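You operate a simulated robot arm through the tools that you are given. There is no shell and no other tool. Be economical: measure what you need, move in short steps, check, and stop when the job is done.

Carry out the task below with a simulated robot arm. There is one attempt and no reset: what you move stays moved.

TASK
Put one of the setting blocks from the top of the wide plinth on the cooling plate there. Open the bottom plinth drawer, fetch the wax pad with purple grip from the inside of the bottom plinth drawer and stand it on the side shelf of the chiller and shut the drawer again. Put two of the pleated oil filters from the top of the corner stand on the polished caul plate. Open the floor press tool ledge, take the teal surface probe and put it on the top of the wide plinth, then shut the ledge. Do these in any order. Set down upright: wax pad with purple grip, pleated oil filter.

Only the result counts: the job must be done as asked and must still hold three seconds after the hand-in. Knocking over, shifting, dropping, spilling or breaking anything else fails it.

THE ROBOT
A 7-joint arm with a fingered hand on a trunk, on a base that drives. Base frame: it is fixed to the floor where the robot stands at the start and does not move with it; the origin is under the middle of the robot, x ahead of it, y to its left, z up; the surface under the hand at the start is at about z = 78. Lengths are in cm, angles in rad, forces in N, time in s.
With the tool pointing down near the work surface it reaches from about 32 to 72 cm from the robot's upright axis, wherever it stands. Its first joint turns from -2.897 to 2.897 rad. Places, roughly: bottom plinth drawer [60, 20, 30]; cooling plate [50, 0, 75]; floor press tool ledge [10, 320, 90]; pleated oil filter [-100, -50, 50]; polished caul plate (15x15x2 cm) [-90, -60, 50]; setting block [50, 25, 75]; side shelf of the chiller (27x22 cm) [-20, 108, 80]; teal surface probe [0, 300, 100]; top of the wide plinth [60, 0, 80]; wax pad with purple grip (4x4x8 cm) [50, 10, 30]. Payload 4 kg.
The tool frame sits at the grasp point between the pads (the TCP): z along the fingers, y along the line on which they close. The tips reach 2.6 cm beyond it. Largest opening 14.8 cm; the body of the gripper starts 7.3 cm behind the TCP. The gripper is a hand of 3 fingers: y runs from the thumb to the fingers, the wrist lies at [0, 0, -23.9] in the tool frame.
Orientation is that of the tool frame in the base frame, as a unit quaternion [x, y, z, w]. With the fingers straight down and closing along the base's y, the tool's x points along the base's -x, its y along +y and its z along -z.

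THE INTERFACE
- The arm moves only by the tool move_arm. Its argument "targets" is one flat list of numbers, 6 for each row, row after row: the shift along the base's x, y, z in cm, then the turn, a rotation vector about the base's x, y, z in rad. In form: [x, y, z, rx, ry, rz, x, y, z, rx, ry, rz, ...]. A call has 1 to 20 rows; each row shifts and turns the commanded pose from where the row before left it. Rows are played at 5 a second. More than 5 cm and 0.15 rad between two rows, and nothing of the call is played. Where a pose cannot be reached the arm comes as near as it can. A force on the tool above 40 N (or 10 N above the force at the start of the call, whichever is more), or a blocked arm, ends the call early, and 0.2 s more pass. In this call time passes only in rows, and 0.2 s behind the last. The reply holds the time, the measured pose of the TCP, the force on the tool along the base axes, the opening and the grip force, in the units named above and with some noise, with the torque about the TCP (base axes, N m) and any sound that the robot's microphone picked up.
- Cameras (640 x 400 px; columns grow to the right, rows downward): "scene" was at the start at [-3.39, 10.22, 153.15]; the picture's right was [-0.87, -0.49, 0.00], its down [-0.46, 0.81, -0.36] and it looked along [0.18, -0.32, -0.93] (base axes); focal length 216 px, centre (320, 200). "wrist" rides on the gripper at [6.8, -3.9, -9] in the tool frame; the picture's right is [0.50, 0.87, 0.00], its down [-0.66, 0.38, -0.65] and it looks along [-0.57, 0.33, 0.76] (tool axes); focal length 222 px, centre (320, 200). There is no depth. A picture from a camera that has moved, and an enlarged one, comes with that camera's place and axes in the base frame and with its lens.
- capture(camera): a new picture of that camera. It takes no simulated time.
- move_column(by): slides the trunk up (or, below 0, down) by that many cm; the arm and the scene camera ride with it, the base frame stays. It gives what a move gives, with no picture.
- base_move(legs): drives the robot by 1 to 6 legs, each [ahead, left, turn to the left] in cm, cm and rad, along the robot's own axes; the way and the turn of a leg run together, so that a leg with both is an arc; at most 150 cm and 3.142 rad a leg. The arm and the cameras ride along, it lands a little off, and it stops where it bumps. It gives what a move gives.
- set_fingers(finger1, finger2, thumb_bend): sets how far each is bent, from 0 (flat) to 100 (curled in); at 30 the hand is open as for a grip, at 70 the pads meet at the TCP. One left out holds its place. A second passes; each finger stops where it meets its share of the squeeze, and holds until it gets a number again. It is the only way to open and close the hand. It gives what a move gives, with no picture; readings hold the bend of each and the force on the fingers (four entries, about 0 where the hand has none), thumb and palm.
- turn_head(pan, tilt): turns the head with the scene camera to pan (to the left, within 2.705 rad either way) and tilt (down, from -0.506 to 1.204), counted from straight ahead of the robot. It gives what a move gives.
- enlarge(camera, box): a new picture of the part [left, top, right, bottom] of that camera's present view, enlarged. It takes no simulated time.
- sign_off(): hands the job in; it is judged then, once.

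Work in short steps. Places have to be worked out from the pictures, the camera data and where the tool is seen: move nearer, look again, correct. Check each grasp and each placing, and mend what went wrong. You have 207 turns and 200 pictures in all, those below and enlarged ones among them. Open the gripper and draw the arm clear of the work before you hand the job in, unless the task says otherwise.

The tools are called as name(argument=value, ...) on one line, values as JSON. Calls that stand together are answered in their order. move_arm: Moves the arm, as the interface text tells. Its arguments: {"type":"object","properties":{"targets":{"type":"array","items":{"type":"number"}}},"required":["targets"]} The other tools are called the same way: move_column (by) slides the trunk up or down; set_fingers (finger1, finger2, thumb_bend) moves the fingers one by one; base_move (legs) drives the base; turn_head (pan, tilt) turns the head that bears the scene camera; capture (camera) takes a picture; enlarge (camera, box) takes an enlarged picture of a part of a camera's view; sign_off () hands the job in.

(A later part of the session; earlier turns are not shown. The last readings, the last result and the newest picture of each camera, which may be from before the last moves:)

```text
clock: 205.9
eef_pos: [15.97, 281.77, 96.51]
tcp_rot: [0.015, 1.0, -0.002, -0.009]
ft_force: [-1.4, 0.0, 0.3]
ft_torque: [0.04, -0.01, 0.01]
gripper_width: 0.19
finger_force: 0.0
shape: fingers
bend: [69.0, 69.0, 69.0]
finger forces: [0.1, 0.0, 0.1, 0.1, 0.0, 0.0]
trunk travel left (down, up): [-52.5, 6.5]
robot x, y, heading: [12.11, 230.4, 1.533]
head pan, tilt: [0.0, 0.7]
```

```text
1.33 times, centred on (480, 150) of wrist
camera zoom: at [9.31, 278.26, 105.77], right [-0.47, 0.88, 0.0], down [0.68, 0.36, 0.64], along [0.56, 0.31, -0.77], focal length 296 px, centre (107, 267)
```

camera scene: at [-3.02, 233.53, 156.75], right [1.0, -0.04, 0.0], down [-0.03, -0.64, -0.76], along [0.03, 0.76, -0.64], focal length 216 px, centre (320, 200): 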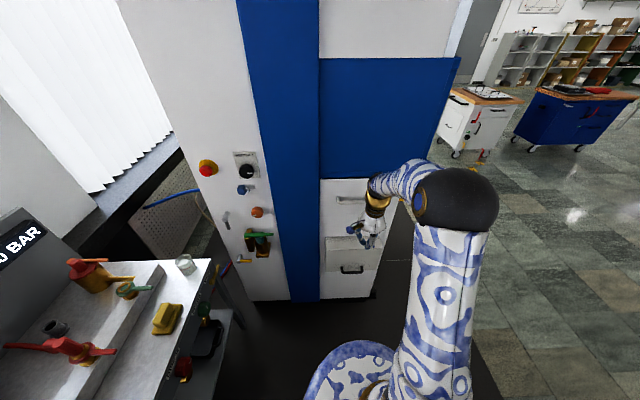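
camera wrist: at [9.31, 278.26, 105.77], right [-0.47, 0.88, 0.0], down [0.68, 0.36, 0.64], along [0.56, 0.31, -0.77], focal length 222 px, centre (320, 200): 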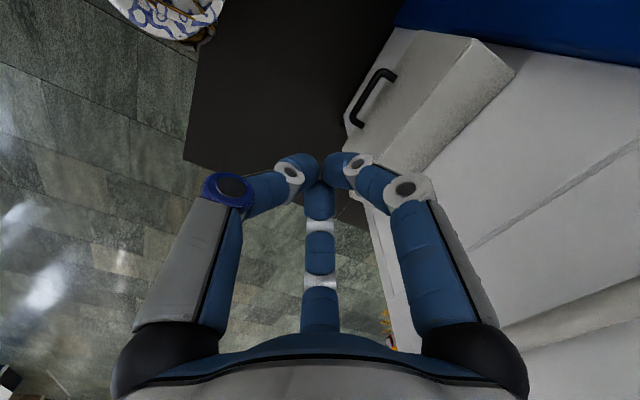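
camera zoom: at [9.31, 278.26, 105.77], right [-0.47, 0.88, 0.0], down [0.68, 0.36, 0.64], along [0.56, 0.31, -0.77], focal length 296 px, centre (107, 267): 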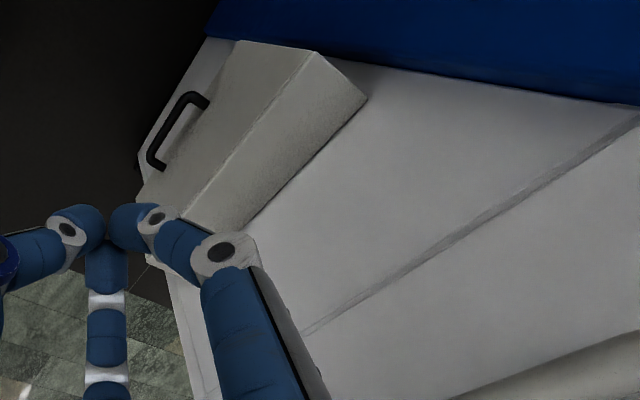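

The ledge is the upper drawer: bar x≈7–23, y≈299, z≈101; panel x 0–32, z 92–110. To leave room for pulling (chiller behind), I shift the robot right to x≈44, and swing the hand back to x≈15.

base_move(legs=[[0, -32, 0.04]])

set_fingers(finger1=36, finger2=36, thumb_bend=36)

move_arm(targets=[-4.5, 0.2, 0.7, 0, 0, 0, -4.5, 0.2, 0.7, 0, 0, 0, -4.5, 0.2, 0.7, 0, 0, 0, -4.5, 0.2, 0.7, 0, 0, 0, -4.5, 0.2, 0.7, 0, 0, 0, -4.5, 0.2, 0.7, 0, 0, 0])

```text
clock: 208.1
eef_pos: [46.03, 281.34, 96.53]
tcp_rot: [-0.008, 1.0, -0.003, -0.008]
ft_force: [-0.1, -0.2, -0.1]
ft_torque: [0.01, -0.03, -0.04]
gripper_width: 0.16
finger_force: 0.1
shape: fingers
bend: [69.0, 69.0, 69.0]
finger forces: [0.1, 0.1, 0.0, 0.1, 0.0, 0.0]
trunk travel left (down, up): [-52.5, 6.5]
robot x, y, heading: [44.87, 229.44, 1.575]
head pan, tilt: [0.0, 0.7]
```

```text
clock: 209.1
eef_pos: [46.09, 281.48, 96.55]
tcp_rot: [-0.008, 1.0, -0.003, -0.007]
ft_force: [-0.2, -0.7, -0.8]
ft_torque: [-0.02, 0.02, 0.01]
gripper_width: 10.76
finger_force: 0.0
shape: fingers
bend: [36.0, 36.0, 36.0]
finger forces: [0.1, 0.0, 0.0, 0.1, 0.1, 0.0]
trunk travel left (down, up): [-52.5, 6.5]
robot x, y, heading: [44.57, 229.91, 1.576]
head pan, tilt: [0.0, 0.7]
```

```text
clock: 210.5
eef_pos: [19.04, 282.61, 100.72]
tcp_rot: [-0.006, 1.0, -0.003, -0.009]
ft_force: [0.3, -0.1, 0.2]
ft_torque: [-0.04, -0.01, -0.03]
gripper_width: 10.79
finger_force: 0.0
shape: fingers
bend: [36.0, 36.0, 36.0]
finger forces: [0.0, 0.1, 0.1, 0.0, 0.0, 0.0]
trunk travel left (down, up): [-52.5, 6.5]
robot x, y, heading: [44.45, 229.8, 1.576]
head pan, tilt: [0.0, 0.7]
```

Pitch the hand to point +y.

move_arm(targets=[-0.36, 0.2, 0, 0.143, 0, 0, -0.36, 0.2, 0, 0.143, 0, 0, -0.36, 0.2, 0, 0.143, 0, 0, -0.36, 0.2, 0, 0.143, 0, 0, -0.36, 0.2, 0, 0.143, 0, 0, -0.36, 0.2, 0, 0.143, 0, 0, -0.36, 0.2, 0, 0.143, 0, 0, -0.36, 0.2, 0, 0.143, 0, 0, -0.36, 0.2, 0, 0.143, 0, 0, -0.36, 0.2, 0, 0.143, 0, 0, -0.36, 0.2, 0, 0.13, 0, 0])

capture(camera="wrist")

capture(camera="scene")

```text
clock: 212.9
eef_pos: [15.09, 284.69, 100.75]
tcp_rot: [-0.012, 0.712, 0.702, -0.001]
ft_force: [-0.4, 0.3, 0.1]
ft_torque: [0.03, 0.0, 0.0]
gripper_width: 10.77
finger_force: 0.1
shape: fingers
bend: [36.0, 36.0, 36.0]
finger forces: [0.0, 0.0, 0.0, 0.0, 0.2, 0.1]
trunk travel left (down, up): [-52.5, 6.5]
robot x, y, heading: [44.78, 229.88, 1.576]
head pan, tilt: [0.0, 0.7]
```

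```text
69 pictures are left
camera wrist: at [8.71, 275.59, 97.01], right [-0.51, 0.0, 0.86], down [0.66, -0.64, 0.4], along [0.55, 0.77, 0.32], focal length 222 px, centre (320, 200)
```

wrist: 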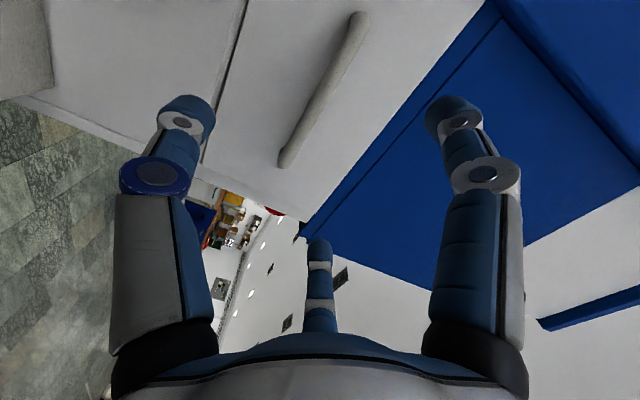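

```text
68 pictures are left
camera scene: at [29.42, 232.24, 156.75], right [1.0, 0.01, 0.0], down [0.0, -0.64, -0.76], along [0.0, 0.76, -0.64], focal length 216 px, centre (320, 200)
```

scene: 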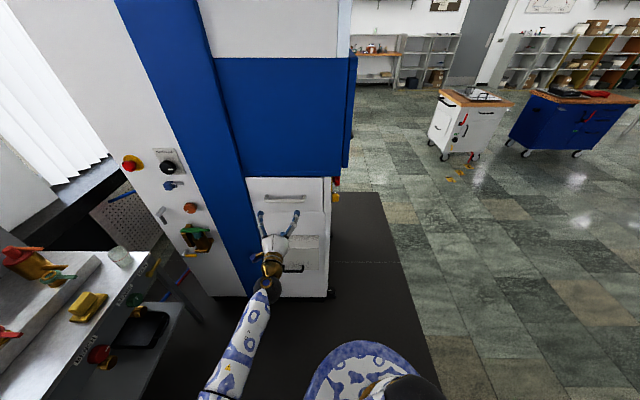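

Bar at y≈299.4, z≈100.3. Advance to TCP y≈297.6 and close.

move_arm(targets=[-0.2, 4, -0.2, 0, 0, 0, -0.2, 4, -0.2, 0, 0, 0, 0, 3, 0, 0, 0, 0, 0, 1.5, 0, 0, 0, 0])

capture(camera="wrist")

```text
clock: 213.9
eef_pos: [14.71, 297.27, 100.26]
tcp_rot: [-0.012, 0.713, 0.701, 0.0]
ft_force: [0.0, 0.9, 0.3]
ft_torque: [0.0, 0.01, 0.02]
gripper_width: 10.79
finger_force: 0.0
shape: fingers
bend: [36.0, 36.0, 36.0]
finger forces: [0.1, 0.0, 0.1, 0.0, 0.1, 0.0]
trunk travel left (down, up): [-52.5, 6.5]
robot x, y, heading: [44.85, 229.71, 1.577]
head pan, tilt: [0.0, 0.7]
```

```text
67 pictures are left
camera wrist: at [8.34, 288.2, 96.43], right [-0.51, 0.01, 0.86], down [0.66, -0.64, 0.4], along [0.55, 0.77, 0.32], focal length 222 px, centre (320, 200)
```

wrist: 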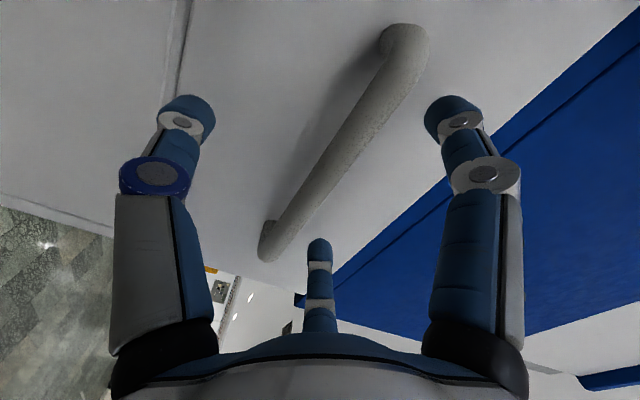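

The bar is still ≈3 cm ahead of the TCP; advance 1.2 cm and close.

move_arm(targets=[0, 0.7, 0.1, 0, 0, 0, 0, 0.6, 0, 0, 0, 0])

set_fingers(finger1=68, finger2=68, thumb_bend=68)

capture(camera="wrist")

```text
clock: 214.5
eef_pos: [14.72, 298.54, 100.35]
tcp_rot: [-0.011, 0.713, 0.701, -0.001]
ft_force: [-0.3, -0.4, -0.8]
ft_torque: [0.02, 0.01, 0.03]
gripper_width: 10.81
finger_force: 0.0
shape: fingers
bend: [36.0, 36.0, 36.0]
finger forces: [0.0, 0.0, 0.0, 0.0, 0.1, 0.0]
trunk travel left (down, up): [-52.5, 6.5]
robot x, y, heading: [44.78, 229.56, 1.574]
head pan, tilt: [0.0, 0.7]
```

```text
clock: 215.5
eef_pos: [14.8, 298.46, 100.3]
tcp_rot: [-0.011, 0.713, 0.701, 0.0]
ft_force: [0.0, -0.5, 0.2]
ft_torque: [0.02, 0.02, 0.01]
gripper_width: 0.54
finger_force: 0.0
shape: fingers
bend: [68.0, 68.0, 68.0]
finger forces: [0.0, 0.0, 0.1, 0.0, 0.0, 0.0]
trunk travel left (down, up): [-52.5, 6.5]
robot x, y, heading: [45.0, 230.03, 1.577]
head pan, tilt: [0.0, 0.7]
```

```text
66 pictures are left
camera wrist: at [8.37, 289.44, 96.59], right [-0.51, 0.01, 0.86], down [0.66, -0.64, 0.4], along [0.55, 0.77, 0.32], focal length 222 px, centre (320, 200)
```

wrist: 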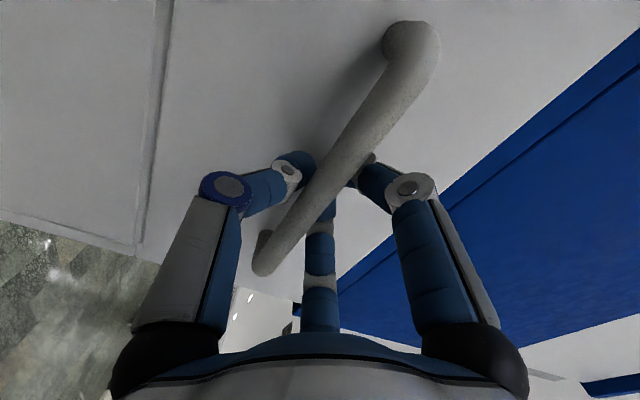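

Looks hooked behind the bar. Pull 6 cm with the base and check.

base_move(legs=[[-6, 0, 0]])

capture(camera="wrist")

enlarge(camera="scene", box=[220, 150, 380, 310])

```text
clock: 216.5
eef_pos: [14.71, 292.63, 100.38]
tcp_rot: [-0.011, 0.712, 0.702, 0.0]
ft_force: [-0.1, 0.1, 0.7]
ft_torque: [0.02, -0.01, 0.0]
gripper_width: 0.55
finger_force: 0.0
shape: fingers
bend: [68.0, 68.0, 68.0]
finger forces: [0.0, 0.1, 0.0, 0.0, 0.0, 0.1]
trunk travel left (down, up): [-52.5, 6.5]
robot x, y, heading: [44.89, 223.94, 1.573]
head pan, tilt: [0.0, 0.7]
```

```text
65 pictures are left
camera wrist: at [8.42, 283.43, 96.61], right [-0.51, 0.01, 0.86], down [0.66, -0.64, 0.4], along [0.55, 0.77, 0.32], focal length 222 px, centre (320, 200)
```

wrist: 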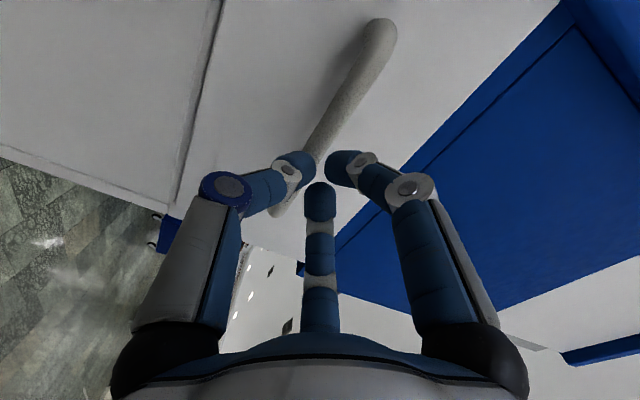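

```text
2.50 times, centred on (300, 230) of scene
camera zoom: at [29.45, 226.22, 156.75], right [1.0, 0.0, 0.0], down [0.0, -0.64, -0.77], along [0.0, 0.77, -0.64], focal length 541 px, centre (370, 125)
```

zoom: 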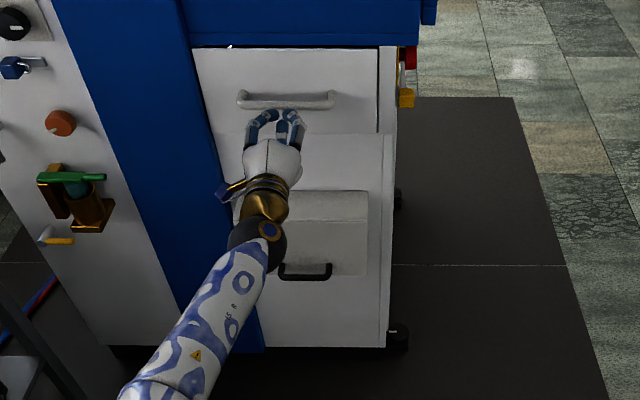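

It slipped; the bar is at y≈301. Reopen, advance to TCP y≈299.7 and close again.

set_fingers(finger1=38, finger2=38, thumb_bend=38)

move_arm(targets=[0, 3, 0, 0, 0, 0, 0, 2.5, 0, 0, 0, 0, 0, 1.0, 0, 0, 0, 0, 0, 0.6, 0, 0, 0, 0])

set_fingers(finger1=70, finger2=70, thumb_bend=70)

capture(camera="wrist")

```text
clock: 217.5
eef_pos: [14.9, 292.43, 100.34]
tcp_rot: [-0.011, 0.713, 0.701, 0.0]
ft_force: [0.3, 0.2, -0.4]
ft_torque: [0.05, 0.01, 0.01]
gripper_width: 10.09
finger_force: 0.1
shape: fingers
bend: [38.0, 38.0, 38.0]
finger forces: [0.0, 0.0, 0.0, 0.1, 0.0, 0.0]
trunk travel left (down, up): [-52.5, 6.5]
robot x, y, heading: [44.95, 223.7, 1.576]
head pan, tilt: [0.0, 0.7]
```

```text
clock: 218.4
eef_pos: [14.03, 298.81, 100.14]
tcp_rot: [-0.014, 0.714, 0.7, -0.004]
ft_force: [-1.7, -23.1, -4.2]
ft_torque: [0.82, 0.19, -1.4]
gripper_width: 10.13
finger_force: 12.0
shape: fingers
bend: [38.0, 33.0, 38.0]
finger forces: [0.2, 22.5, 0.0, 0.0, 0.0, 0.0]
trunk travel left (down, up): [-52.5, 6.5]
robot x, y, heading: [44.4, 223.84, 1.582]
head pan, tilt: [0.0, 0.7]
stopped in row 4: the force on the tool passed its limit at 48 N (the readings are from after the stop); the commanded pose is now the measured one
```

```text
clock: 218.8
eef_pos: [13.99, 298.78, 100.24]
tcp_rot: [-0.014, 0.714, 0.7, -0.003]
ft_force: [3.0, -20.7, 2.2]
ft_torque: [0.86, 0.06, -1.2]
gripper_width: 0.08
finger_force: 10.3
shape: fingers
bend: [69.0, 33.0, 70.0]
finger forces: [0.9, 20.8, 0.0, 0.1, 0.0, 0.0]
trunk travel left (down, up): [-52.5, 6.5]
robot x, y, heading: [44.68, 223.59, 1.582]
head pan, tilt: [0.0, 0.7]
stopped: the force on the tool passed its limit at 45 N (the readings are from after the stop); the commanded pose is now the measured one
```

```text
63 pictures are left
camera wrist: at [7.72, 289.57, 96.52], right [-0.51, 0.01, 0.86], down [0.66, -0.63, 0.4], along [0.54, 0.78, 0.32], focal length 222 px, centre (320, 200)
```

wrist: 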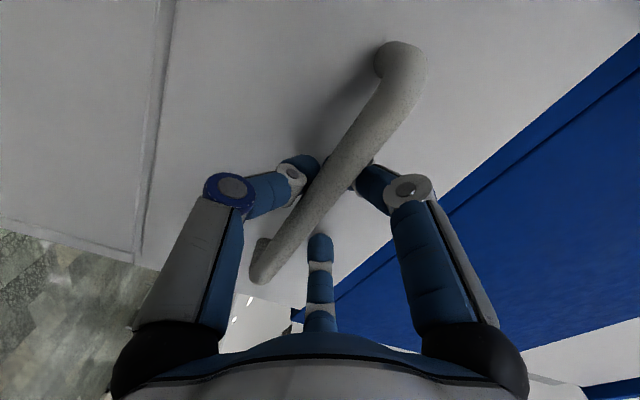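

Finger 2 hit the bar head-on. Retreat, open wider, raise 0.9 cm and re-advance.

move_arm(targets=[0.4, -3, 0, 0, 0, 0])

set_fingers(finger1=30, finger2=30, thumb_bend=30)

move_arm(targets=[0.3, 0, 0.9, 0, 0, 0, 0, 1.5, 0, 0, 0, 0, 0, 1.5, 0, 0, 0, 0, 0, 0.8, 0, 0, 0, 0, 0, 0.6, 0, 0, 0, 0])

capture(camera="wrist")

```text
clock: 219.2
eef_pos: [14.27, 295.86, 100.09]
tcp_rot: [-0.014, 0.715, 0.699, -0.003]
ft_force: [2.5, 2.0, 3.3]
ft_torque: [0.02, -0.04, -0.04]
gripper_width: 1.1
finger_force: 6.9
shape: fingers
bend: [66.0, 66.0, 68.0]
finger forces: [4.4, 3.9, 0.0, 0.0, 4.1, 0.0]
trunk travel left (down, up): [-52.5, 6.5]
robot x, y, heading: [44.78, 223.89, 1.582]
head pan, tilt: [0.0, 0.7]
```

```text
clock: 220.2
eef_pos: [14.27, 295.98, 99.94]
tcp_rot: [-0.014, 0.715, 0.699, -0.003]
ft_force: [0.1, 0.4, -1.1]
ft_torque: [-0.03, -0.04, 0.0]
gripper_width: 12.65
finger_force: 0.1
shape: fingers
bend: [30.0, 30.0, 30.0]
finger forces: [0.1, 0.0, 0.2, 0.1, 0.1, 0.1]
trunk travel left (down, up): [-52.5, 6.5]
robot x, y, heading: [44.39, 223.73, 1.583]
head pan, tilt: [0.0, 0.7]
```

```text
clock: 221.4
eef_pos: [13.88, 299.46, 100.82]
tcp_rot: [-0.019, 0.715, 0.699, -0.008]
ft_force: [-1.0, -21.0, -4.0]
ft_torque: [0.75, 0.22, -1.17]
gripper_width: 12.7
finger_force: 10.1
shape: fingers
bend: [30.0, 22.0, 30.0]
finger forces: [2.2, 17.0, 0.0, 0.1, 1.0, 0.0]
trunk travel left (down, up): [-52.5, 6.5]
robot x, y, heading: [44.73, 223.51, 1.589]
head pan, tilt: [0.0, 0.7]
stopped in row 5: the force on the tool passed its limit at 48 N (the readings are from after the stop); the commanded pose is now the measured one
```

```text
62 pictures are left
camera wrist: at [7.65, 290.26, 97.09], right [-0.51, 0.0, 0.86], down [0.67, -0.62, 0.4], along [0.54, 0.78, 0.32], focal length 222 px, centre (320, 200)
```

wrist: 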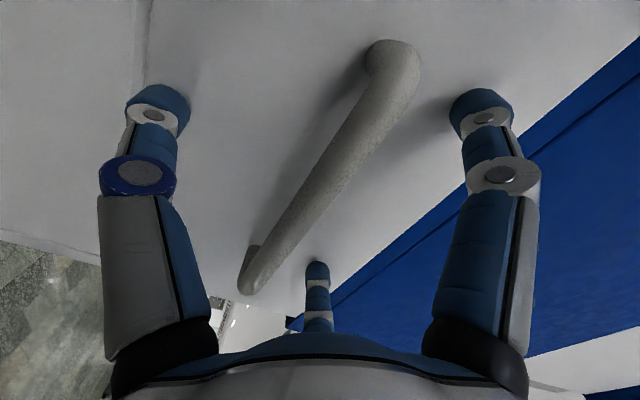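

Finger tips now touch the panel on both sides of the bar. Close here, then retreat slightly so they finish hooking (as with the drawer).

set_fingers(finger1=70, finger2=70, thumb_bend=70)

move_arm(targets=[0, -0.6, 0, 0, 0, 0])

set_fingers(finger1=70, finger2=70, thumb_bend=70)

capture(camera="wrist")

```text
clock: 222.1
eef_pos: [13.75, 299.37, 100.52]
tcp_rot: [-0.017, 0.717, 0.697, -0.006]
ft_force: [3.9, -28.6, -4.2]
ft_torque: [-0.55, -0.04, 0.01]
gripper_width: 11.7
finger_force: 14.1
shape: fingers
bend: [33.0, 24.0, 38.0]
finger forces: [8.5, 6.1, 0.0, 0.0, 14.1, 0.1]
trunk travel left (down, up): [-52.5, 6.5]
robot x, y, heading: [44.91, 223.7, 1.585]
head pan, tilt: [0.0, 0.7]
stopped: the force on the tool passed its limit at 41 N (the readings are from after the stop); the commanded pose is now the measured one
```

```text
clock: 222.5
eef_pos: [13.77, 298.94, 100.63]
tcp_rot: [-0.018, 0.716, 0.698, -0.006]
ft_force: [-1.4, -16.5, -1.7]
ft_torque: [-0.57, 0.14, 0.0]
gripper_width: 9.97
finger_force: 8.6
shape: fingers
bend: [37.0, 30.0, 42.0]
finger forces: [3.3, 3.0, 0.0, 0.0, 10.4, 0.1]
trunk travel left (down, up): [-52.5, 6.5]
robot x, y, heading: [44.51, 223.37, 1.583]
head pan, tilt: [0.0, 0.7]
```

```text
clock: 223.5
eef_pos: [13.87, 298.92, 100.73]
tcp_rot: [-0.018, 0.716, 0.698, -0.006]
ft_force: [-1.0, -23.6, -1.5]
ft_torque: [0.91, -0.03, -1.49]
gripper_width: 0.15
finger_force: 12.9
shape: fingers
bend: [70.0, 25.0, 69.0]
finger forces: [0.1, 23.4, 0.0, 0.0, 3.0, 0.1]
trunk travel left (down, up): [-52.5, 6.5]
robot x, y, heading: [44.74, 223.4, 1.591]
head pan, tilt: [0.0, 0.7]
```

```text
61 pictures are left
camera wrist: at [7.64, 289.65, 97.05], right [-0.51, 0.0, 0.86], down [0.67, -0.62, 0.4], along [0.54, 0.78, 0.32], focal length 222 px, centre (320, 200)
```

wrist: 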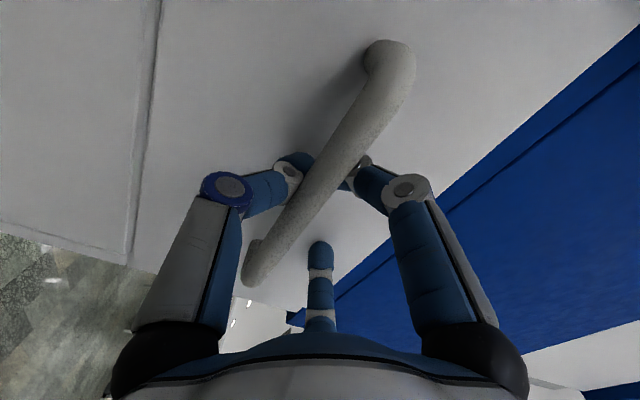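

Finger 2 is stuck on the panel; retreat 0.7 more and close it.

move_arm(targets=[0, -0.7, 0, 0, 0, 0])

set_fingers(finger1=70, finger2=70, thumb_bend=70)

capture(camera="wrist")

```text
clock: 223.9
eef_pos: [14.01, 298.52, 100.47]
tcp_rot: [-0.016, 0.717, 0.697, -0.005]
ft_force: [0.0, 3.8, -1.6]
ft_torque: [0.01, -0.02, -0.01]
gripper_width: 0.16
finger_force: 1.5
shape: fingers
bend: [70.0, 35.0, 69.0]
finger forces: [0.0, 0.0, 0.1, 0.1, 2.9, 0.0]
trunk travel left (down, up): [-52.5, 6.5]
robot x, y, heading: [44.61, 223.61, 1.58]
head pan, tilt: [0.0, 0.7]
```

```text
clock: 224.9
eef_pos: [13.87, 298.39, 100.49]
tcp_rot: [-0.017, 0.717, 0.697, -0.006]
ft_force: [2.1, 3.0, -1.3]
ft_torque: [0.02, -0.04, -0.03]
gripper_width: 0.2
finger_force: 1.6
shape: fingers
bend: [70.0, 69.0, 69.0]
finger forces: [0.1, 0.1, 0.1, 0.0, 3.2, 0.0]
trunk travel left (down, up): [-52.5, 6.5]
robot x, y, heading: [44.57, 224.23, 1.583]
head pan, tilt: [0.0, 0.7]
```

```text
60 pictures are left
camera wrist: at [7.7, 289.13, 96.89], right [-0.51, 0.01, 0.86], down [0.67, -0.62, 0.41], along [0.54, 0.78, 0.31], focal length 222 px, centre (320, 200)
```

wrist: 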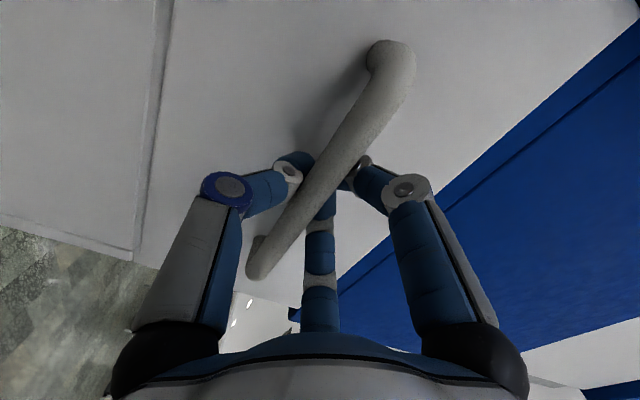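

Now the bar resists (+3 N): hooked. Pull 6 cm.

base_move(legs=[[-6, 0, 0]])

capture(camera="wrist")

```text
clock: 225.9
eef_pos: [13.96, 292.34, 100.63]
tcp_rot: [-0.019, 0.717, 0.697, -0.006]
ft_force: [-0.6, 0.5, 0.1]
ft_torque: [0.05, 0.02, -0.02]
gripper_width: 0.04
finger_force: 0.1
shape: fingers
bend: [69.0, 69.0, 70.0]
finger forces: [0.0, 0.0, 0.0, 0.0, 0.1, 0.0]
trunk travel left (down, up): [-52.5, 6.5]
robot x, y, heading: [45.12, 217.85, 1.586]
head pan, tilt: [0.0, 0.7]
```

```text
59 pictures are left
camera wrist: at [7.72, 282.99, 96.95], right [-0.51, 0.01, 0.86], down [0.67, -0.62, 0.41], along [0.54, 0.78, 0.31], focal length 222 px, centre (320, 200)
```

wrist: 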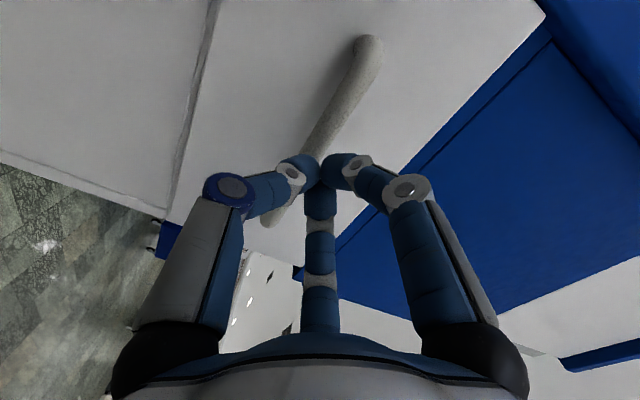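

The bar is nearer y≈301 (tips never got behind it). Approach with fingers at 44 (less splayed), correct the small yaw/pitch, and go to TCP y≈299.7.

set_fingers(finger1=43, finger2=43, thumb_bend=40)

move_arm(targets=[0.4, 3, 0.3, 0.03, 0, -0.035, 0.2, 2.5, 0, 0, 0, 0, 0, 1.2, 0, 0, 0, 0, 0, 0.6, 0, 0, 0, 0])

capture(camera="wrist")

```text
clock: 226.9
eef_pos: [13.92, 292.21, 100.6]
tcp_rot: [-0.018, 0.717, 0.697, -0.007]
ft_force: [0.1, -0.5, -1.1]
ft_torque: [-0.01, 0.03, 0.01]
gripper_width: 8.97
finger_force: 0.0
shape: fingers
bend: [43.0, 43.0, 40.0]
finger forces: [0.0, 0.1, 0.0, 0.0, 0.1, 0.0]
trunk travel left (down, up): [-52.5, 6.5]
robot x, y, heading: [44.56, 217.58, 1.582]
head pan, tilt: [0.0, 0.7]
```

```text
clock: 227.8
eef_pos: [14.05, 298.64, 100.65]
tcp_rot: [-0.008, 0.706, 0.708, 0.004]
ft_force: [4.3, -29.9, -2.0]
ft_torque: [0.8, 0.2, 0.47]
gripper_width: 8.91
finger_force: 15.0
shape: fingers
bend: [43.0, 41.0, 40.0]
finger forces: [20.8, 8.8, 0.0, 0.0, 0.1, 0.0]
trunk travel left (down, up): [-52.5, 6.5]
robot x, y, heading: [44.43, 217.42, 1.591]
head pan, tilt: [0.0, 0.7]
stopped in row 4: the force on the tool passed its limit at 48 N (the readings are from after the stop); the commanded pose is now the measured one
```

```text
58 pictures are left
camera wrist: at [7.6, 289.67, 96.75], right [-0.51, 0.0, 0.86], down [0.65, -0.65, 0.39], along [0.56, 0.76, 0.34], focal length 222 px, centre (320, 200)
```

wrist: 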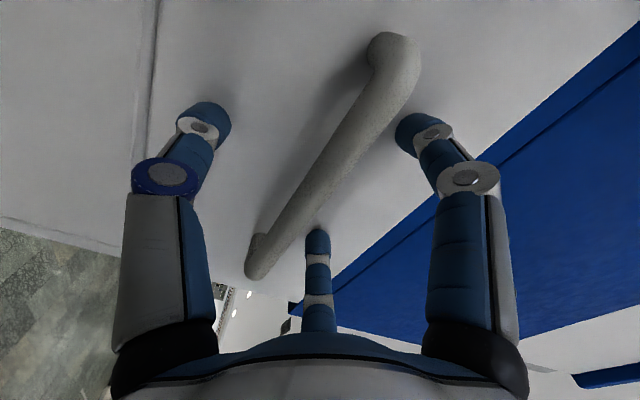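

Upper fingers touch the panel at TCP ≈298.8. I need the bar's true height relative to the hand: zoom in both views.

enlarge(camera="scene", box=[240, 160, 340, 260])

enlarge(camera="wrist", box=[220, 10, 460, 300])

```text
4.00 times, centred on (290, 210) of scene
camera zoom: at [29.55, 219.16, 156.76], right [1.0, 0.02, 0.0], down [0.01, -0.64, -0.77], along [-0.01, 0.77, -0.64], focal length 865 px, centre (440, 160)
```

zoom: 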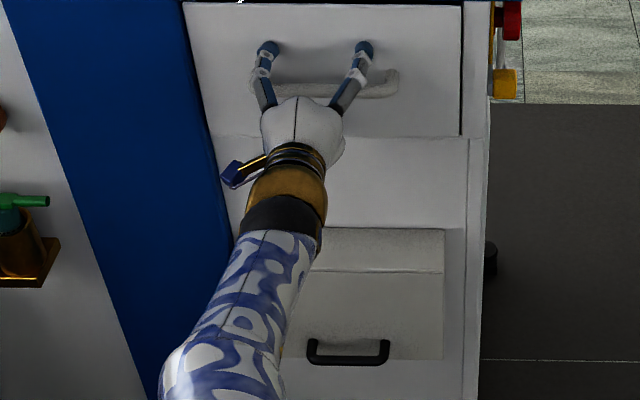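

```text
1.38 times, centred on (340, 155) of wrist
camera zoom: at [7.6, 289.67, 96.75], right [-0.51, 0.0, 0.86], down [0.65, -0.65, 0.39], along [0.56, 0.76, 0.34], focal length 306 px, centre (292, 262)
```

zoom: 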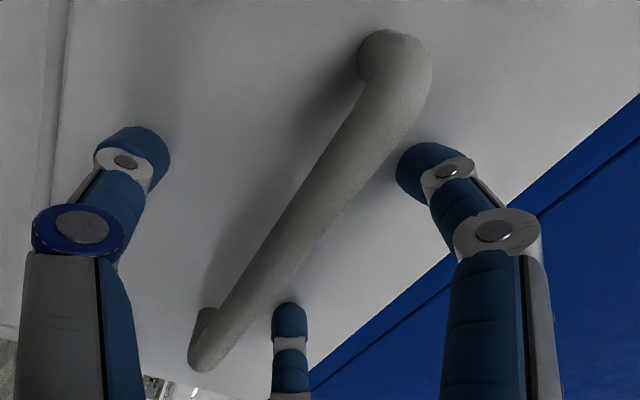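

With the scene view calibrated on the finger tips, the bar sits ≈1 cm below my TCP. Retreat 0.5, lower 1.1, and close.

move_arm(targets=[0.3, -0.6, -0.5, 0, 0, 0, 0, 0, -0.6, 0, 0, 0])

set_fingers(finger1=70, finger2=70, thumb_bend=70)

capture(camera="wrist")

```text
clock: 228.4
eef_pos: [14.61, 298.55, 99.44]
tcp_rot: [-0.007, 0.707, 0.707, 0.004]
ft_force: [1.1, -1.7, 1.0]
ft_torque: [0.04, -0.02, -0.03]
gripper_width: 9.06
finger_force: 0.5
shape: fingers
bend: [43.0, 42.0, 40.0]
finger forces: [0.0, 0.7, 0.1, 0.1, 0.1, 0.0]
trunk travel left (down, up): [-52.5, 6.5]
robot x, y, heading: [44.8, 217.19, 1.586]
head pan, tilt: [0.0, 0.7]
```

```text
clock: 229.4
eef_pos: [14.48, 298.4, 99.47]
tcp_rot: [-0.006, 0.706, 0.708, 0.004]
ft_force: [-0.2, 4.8, 13.6]
ft_torque: [-0.03, 0.03, -0.05]
gripper_width: 0.97
finger_force: 7.0
shape: fingers
bend: [65.0, 65.0, 70.0]
finger forces: [7.5, 6.8, 0.0, 0.0, 0.1, 0.0]
trunk travel left (down, up): [-52.5, 6.5]
robot x, y, heading: [44.68, 217.55, 1.584]
head pan, tilt: [0.0, 0.7]
```

```text
55 pictures are left
camera wrist: at [8.05, 289.52, 95.61], right [-0.51, 0.0, 0.86], down [0.65, -0.65, 0.39], along [0.56, 0.76, 0.34], focal length 222 px, centre (320, 200)
```

wrist: 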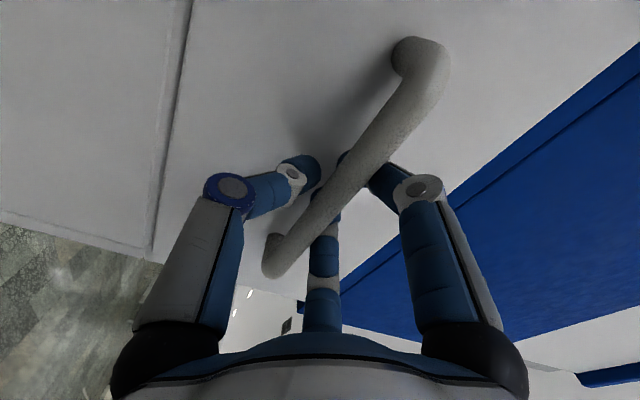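

Fingers now bear on the bar (7 N each) as in the drawer grasp. Pull 5 cm.

base_move(legs=[[-5, 0, 0]])

capture(camera="wrist")

```text
clock: 230.4
eef_pos: [14.71, 293.44, 99.51]
tcp_rot: [-0.007, 0.706, 0.708, 0.004]
ft_force: [-1.9, 2.0, 13.8]
ft_torque: [0.04, 0.02, 0.03]
gripper_width: 0.89
finger_force: 7.0
shape: fingers
bend: [66.0, 66.0, 70.0]
finger forces: [7.3, 6.8, 0.0, 0.0, 0.0, 0.1]
trunk travel left (down, up): [-52.5, 6.5]
robot x, y, heading: [44.71, 212.46, 1.591]
head pan, tilt: [0.0, 0.7]
```

```text
54 pictures are left
camera wrist: at [8.11, 284.39, 95.58], right [-0.51, 0.0, 0.86], down [0.65, -0.65, 0.39], along [0.56, 0.76, 0.34], focal length 222 px, centre (320, 200)
```

wrist: 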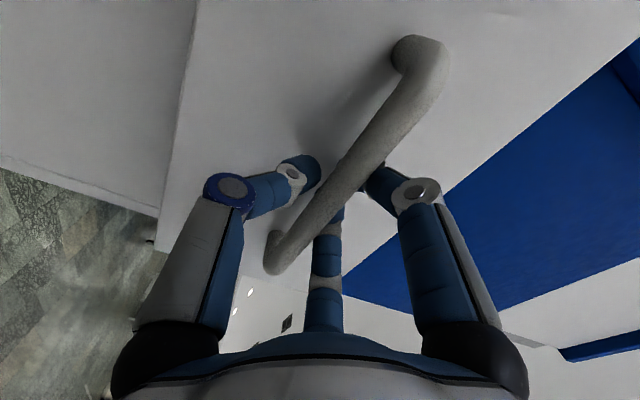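

The ledge follows. Pull another 18 cm.

base_move(legs=[[-10, 0, -0.015], [-8, 0, 0]])

capture(camera="scene")

enlarge(camera="scene", box=[230, 120, 370, 240])

```text
clock: 232.2
eef_pos: [16.09, 275.85, 99.58]
tcp_rot: [-0.001, 0.707, 0.707, 0.011]
ft_force: [-2.7, 0.5, 13.1]
ft_torque: [0.04, 0.05, -0.01]
gripper_width: 0.87
finger_force: 7.0
shape: fingers
bend: [66.0, 67.0, 70.0]
finger forces: [7.0, 6.7, 0.1, 0.1, 0.0, 0.0]
trunk travel left (down, up): [-52.5, 6.5]
robot x, y, heading: [44.66, 194.6, 1.573]
head pan, tilt: [0.0, 0.7]
```

```text
53 pictures are left
camera scene: at [29.72, 196.72, 156.75], right [1.0, 0.0, 0.0], down [0.0, -0.64, -0.77], along [0.0, 0.77, -0.64], focal length 216 px, centre (320, 200)
```

scene: 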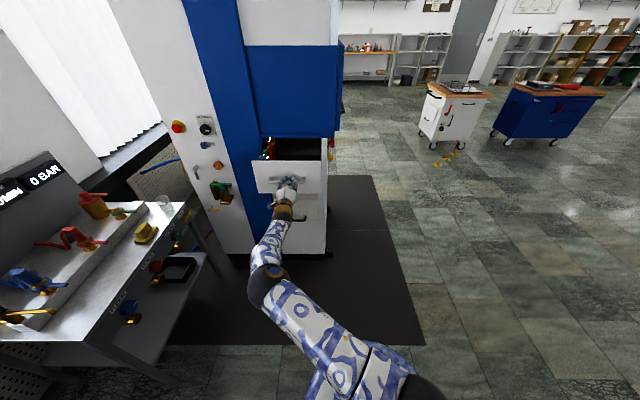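

```text
3.33 times, centred on (300, 180) of scene
camera zoom: at [29.72, 196.72, 156.75], right [1.0, 0.0, 0.0], down [0.0, -0.64, -0.77], along [0.0, 0.77, -0.64], focal length 721 px, centre (387, 267)
```

zoom: 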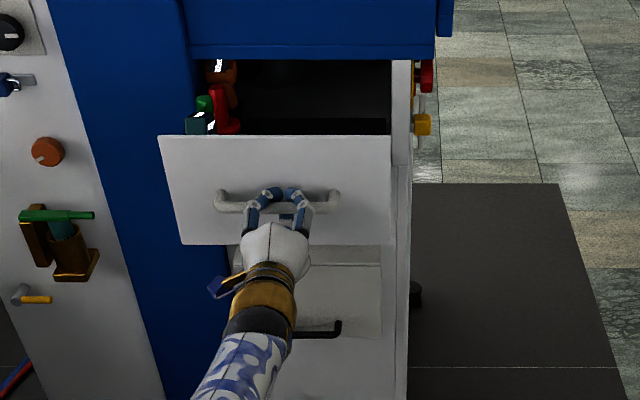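

Open 22 cm. Pull 12 cm more with the arm.

move_arm(targets=[0, -2, 0, 0, 0, 0, 0, -2, 0, 0, 0, 0, 0, -2, 0, 0, 0, 0, 0, -2, 0, 0, 0, 0, 0, -2, 0, 0, 0, 0, 0, -2, 0, 0, 0, 0])

enlarge(camera="scene", box=[230, 120, 370, 240])

```text
clock: 233.6
eef_pos: [16.24, 264.16, 99.31]
tcp_rot: [-0.001, 0.706, 0.708, 0.01]
ft_force: [-1.6, 26.5, 17.0]
ft_torque: [-0.09, 0.04, -0.02]
gripper_width: 1.44
finger_force: 12.4
shape: fingers
bend: [64.0, 66.0, 70.0]
finger forces: [12.0, 12.1, 0.1, 0.0, 0.3, 0.0]
trunk travel left (down, up): [-52.5, 6.5]
robot x, y, heading: [44.92, 194.57, 1.572]
head pan, tilt: [0.0, 0.7]
```

```text
3.33 times, centred on (300, 180) of scene
camera zoom: at [29.73, 197.13, 156.75], right [1.0, 0.0, 0.0], down [0.0, -0.65, -0.76], along [0.0, 0.76, -0.65], focal length 721 px, centre (387, 267)
```

zoom: 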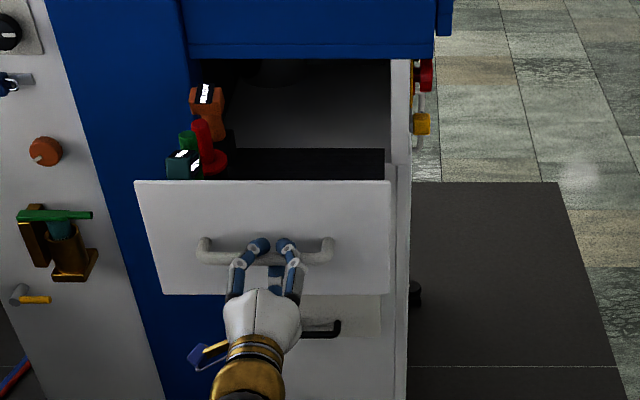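

End stop reached (≈34 cm open). The teal probe seems to be at the left front. Release, retreat, raise and turn the hand down.

set_fingers(finger1=34, finger2=34, thumb_bend=34)

move_arm(targets=[0, -3, 0, 0, 0, 0, 0, -4, 0, 0, 0, 0, 0, -1, 4, 0, 0, 0, 0, 0, 4, 0, 0, 0, 0, 0, 4, 0, 0, 0, 0, 0, 4, 0, 0, 0, 0, 0, 4, 0, 0, 0])

move_arm(targets=[0, 0.5, 0.3, -0.143, 0, 0, 0, 0.5, 0.3, -0.143, 0, 0, 0, 0.5, 0.3, -0.143, 0, 0, 0, 0.5, 0.3, -0.143, 0, 0, 0, 0.5, 0.3, -0.143, 0, 0, 0, 0.5, 0.3, -0.143, 0, 0, 0, 0.5, 0.3, -0.143, 0, 0, 0, 0.5, 0.3, -0.143, 0, 0, 0, 0.5, 0.3, -0.143, 0, 0, 0, 0.5, 0.3, -0.143, 0, 0, 0, 0.5, 0.3, -0.14, 0, 0])

capture(camera="wrist")

capture(camera="scene")

```text
clock: 234.6
eef_pos: [16.01, 263.82, 99.25]
tcp_rot: [0.0, 0.707, 0.707, 0.01]
ft_force: [-0.8, -0.7, -0.9]
ft_torque: [0.02, 0.02, -0.02]
gripper_width: 11.4
finger_force: 0.1
shape: fingers
bend: [34.0, 34.0, 34.0]
finger forces: [0.0, 0.1, 0.1, 0.0, 0.1, 0.1]
trunk travel left (down, up): [-52.5, 6.5]
robot x, y, heading: [44.88, 194.61, 1.569]
head pan, tilt: [0.0, 0.7]
```

```text
clock: 236.2
eef_pos: [15.76, 255.73, 119.54]
tcp_rot: [-0.002, 0.706, 0.708, 0.01]
ft_force: [0.2, -0.7, -0.3]
ft_torque: [0.01, 0.0, -0.02]
gripper_width: 11.4
finger_force: 0.1
shape: fingers
bend: [34.0, 34.0, 34.0]
finger forces: [0.0, 0.0, 0.1, 0.0, 0.1, 0.0]
trunk travel left (down, up): [-52.5, 6.5]
robot x, y, heading: [44.37, 194.19, 1.571]
head pan, tilt: [0.0, 0.7]
```

```text
clock: 238.6
eef_pos: [22.75, 254.75, 118.26]
tcp_rot: [-0.008, 0.999, 0.035, 0.006]
ft_force: [-0.4, -0.9, 0.0]
ft_torque: [-0.01, -0.04, 0.01]
gripper_width: 11.46
finger_force: 0.0
shape: fingers
bend: [34.0, 34.0, 34.0]
finger forces: [0.1, 0.0, 0.1, 0.0, 0.0, 0.0]
out of reach, approached as far as the arm can: row 8, 9, 10, 11
trunk travel left (down, up): [-52.5, 6.5]
robot x, y, heading: [44.97, 194.52, 1.575]
head pan, tilt: [0.0, 0.7]
```

```text
50 pictures are left
camera wrist: at [16.1, 250.24, 127.03], right [-0.51, 0.86, 0.05], down [0.64, 0.34, 0.69], along [0.57, 0.39, -0.72], focal length 222 px, centre (320, 200)
```

wrist: 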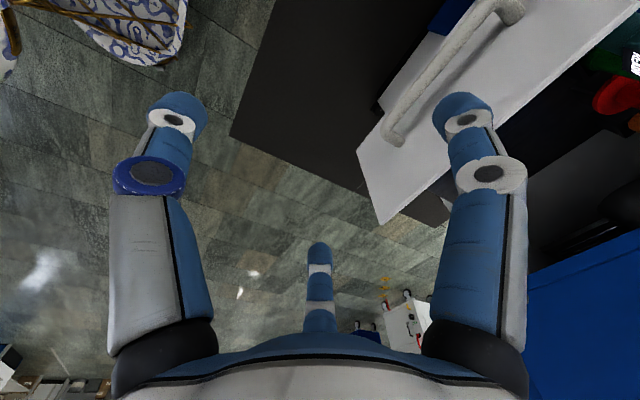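

```text
49 pictures are left
camera scene: at [29.56, 196.77, 156.73], right [1.0, 0.0, 0.0], down [0.0, -0.64, -0.77], along [0.0, 0.77, -0.64], focal length 216 px, centre (320, 200)
```

scene: 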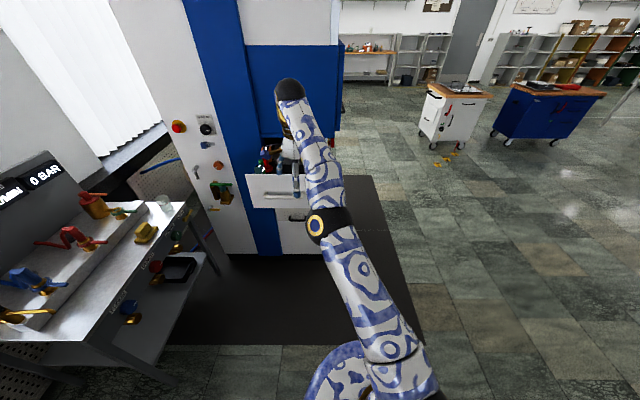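

The arm is stretched; drive forward 27 cm to bring the hand over the ledge.

base_move(legs=[[27, 0, 0]])

turn_head(pan=0.35, tilt=0.75)

capture(camera="scene")

capture(camera="wrist")

```text
clock: 240.5
eef_pos: [23.08, 281.61, 118.35]
tcp_rot: [-0.006, 0.999, 0.036, 0.007]
ft_force: [-0.5, -0.1, -0.3]
ft_torque: [0.02, -0.01, 0.01]
gripper_width: 11.44
finger_force: 0.1
shape: fingers
bend: [34.0, 34.0, 34.0]
finger forces: [0.0, 0.0, 0.0, 0.0, 0.1, 0.0]
trunk travel left (down, up): [-52.5, 6.5]
robot x, y, heading: [45.27, 221.24, 1.573]
head pan, tilt: [0.0, 0.7]
```

```text
clock: 241.3
eef_pos: [23.03, 281.69, 118.25]
tcp_rot: [-0.007, 0.999, 0.036, 0.007]
ft_force: [1.3, 0.0, -0.4]
ft_torque: [0.01, 0.03, -0.02]
gripper_width: 11.45
finger_force: 0.0
shape: fingers
bend: [34.0, 34.0, 34.0]
finger forces: [0.0, 0.0, 0.0, 0.0, 0.1, 0.0]
trunk travel left (down, up): [-52.5, 6.5]
robot x, y, heading: [44.92, 220.99, 1.569]
head pan, tilt: [0.351, 0.75]
```

```text
48 pictures are left
camera scene: at [26.89, 222.94, 156.32], right [0.94, 0.34, 0.0], down [0.23, -0.64, -0.73], along [-0.25, 0.69, -0.68], focal length 216 px, centre (320, 200)
```

scene: 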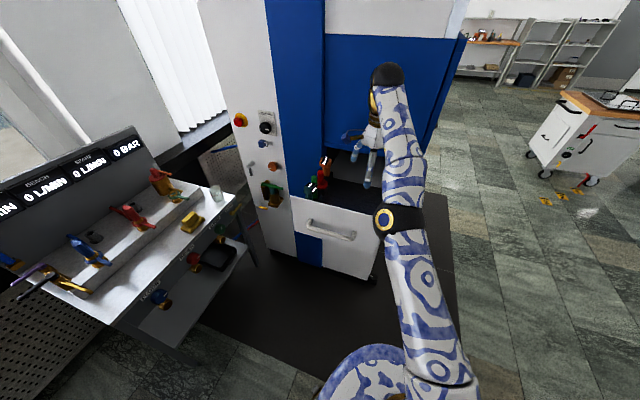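

```text
47 pictures are left
camera wrist: at [16.37, 277.16, 127.03], right [-0.51, 0.86, 0.06], down [0.64, 0.34, 0.69], along [0.57, 0.39, -0.72], focal length 222 px, centre (320, 200)
```

wrist: 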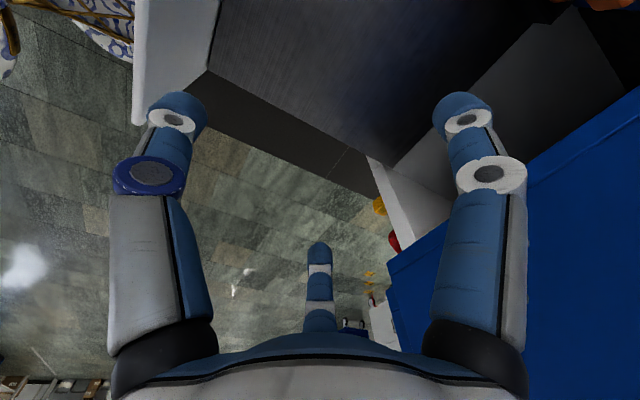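

Zoom on the ledge contents.

enlarge(camera="scene", box=[280, 140, 400, 250])

```text
3.64 times, centred on (340, 195) of scene
camera zoom: at [26.89, 222.94, 156.32], right [0.94, 0.34, 0.0], down [0.23, -0.64, -0.73], along [-0.25, 0.69, -0.68], focal length 787 px, centre (247, 218)
```

zoom: 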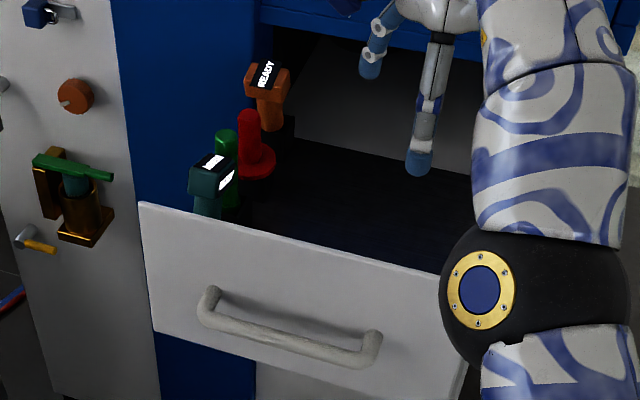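

The teal probe stands at the ledge's left front, head ≈[6, 272, 112]. Move the hand over to there for a top view.

move_arm(targets=[-3.5, -1.5, 0.8, -0.07, 0, 0, -3.5, -1.5, 0.8, 0, 0, 0, -3.5, -1, 0.8, 0, 0, 0, -3.5, -1, 0.8, 0, 0, 0])

capture(camera="wrist")

enlarge(camera="scene", box=[280, 130, 400, 240])

```text
clock: 242.3
eef_pos: [16.21, 276.88, 117.89]
tcp_rot: [-0.006, 1.0, 0.001, 0.007]
ft_force: [0.2, -0.6, -1.2]
ft_torque: [0.02, -0.04, 0.0]
gripper_width: 11.46
finger_force: 0.1
shape: fingers
bend: [34.0, 34.0, 34.0]
finger forces: [0.0, 0.0, 0.0, 0.0, 0.0, 0.0]
out of reach, approached as far as the arm can: row 1, 2, 3, 4
trunk travel left (down, up): [-52.5, 6.5]
robot x, y, heading: [45.04, 221.49, 1.568]
head pan, tilt: [0.351, 0.75]
```

```text
45 pictures are left
camera wrist: at [9.62, 273.03, 126.98], right [-0.51, 0.86, 0.0], down [0.64, 0.38, 0.66], along [0.57, 0.34, -0.75], focal length 222 px, centre (320, 200)
```

wrist: 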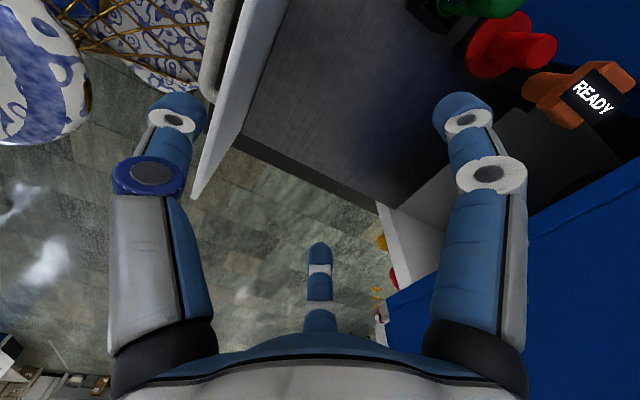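

```text
3.64 times, centred on (340, 185) of scene
camera zoom: at [26.82, 222.96, 156.31], right [0.94, 0.34, 0.0], down [0.23, -0.64, -0.73], along [-0.25, 0.69, -0.68], focal length 787 px, centre (247, 254)
```

zoom: 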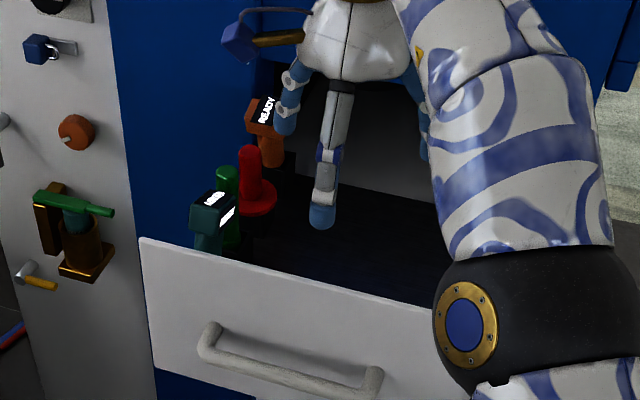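

At reach limit. Raise the trunk 6.5 and drive 14 cm forward, 6 left.

move_column(by=6.4)

move_arm(targets=[0, -4, 0, 0, 0, 0, 0, -4, 0, 0, 0, 0, 0, -3, 0, 0, 0, 0])

base_move(legs=[[14, 8, 0]])

capture(camera="wrist")

```text
clock: 243.3
eef_pos: [16.27, 276.85, 124.42]
tcp_rot: [-0.006, 1.0, 0.001, 0.006]
ft_force: [-0.3, -0.5, -0.4]
ft_torque: [0.01, -0.02, 0.03]
gripper_width: 11.45
finger_force: 0.1
shape: fingers
bend: [34.0, 34.0, 34.0]
finger forces: [0.0, 0.1, 0.1, 0.0, 0.0, 0.0]
trunk travel left (down, up): [-58.9, 0.1]
robot x, y, heading: [45.06, 221.27, 1.568]
head pan, tilt: [0.351, 0.75]
```

```text
clock: 244.2
eef_pos: [16.43, 265.78, 124.41]
tcp_rot: [-0.006, 1.0, 0.001, 0.007]
ft_force: [0.5, 0.0, -0.2]
ft_torque: [0.0, -0.04, 0.01]
gripper_width: 11.43
finger_force: 0.0
shape: fingers
bend: [34.0, 34.0, 34.0]
finger forces: [0.0, 0.0, 0.1, 0.0, 0.0, 0.1]
trunk travel left (down, up): [-58.9, 0.1]
robot x, y, heading: [44.73, 221.47, 1.561]
head pan, tilt: [0.351, 0.75]
```

```text
clock: 245.6
eef_pos: [8.32, 279.72, 124.27]
tcp_rot: [-0.005, 1.0, 0.001, 0.007]
ft_force: [-0.5, 0.3, -0.6]
ft_torque: [-0.03, -0.02, 0.0]
gripper_width: 11.43
finger_force: 0.1
shape: fingers
bend: [34.0, 34.0, 34.0]
finger forces: [0.0, 0.0, 0.1, 0.0, 0.0, 0.0]
trunk travel left (down, up): [-58.9, 0.1]
robot x, y, heading: [37.02, 235.09, 1.562]
head pan, tilt: [0.351, 0.75]
```

```text
43 pictures are left
camera wrist: at [1.71, 275.89, 133.34], right [-0.51, 0.86, -0.01], down [0.64, 0.38, 0.66], along [0.57, 0.33, -0.75], focal length 222 px, centre (320, 200)
```

wrist: 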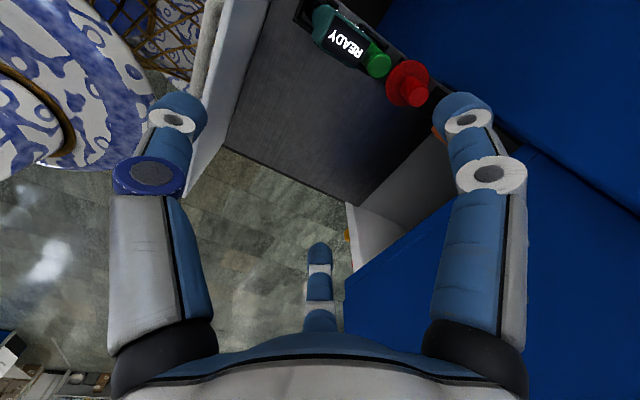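

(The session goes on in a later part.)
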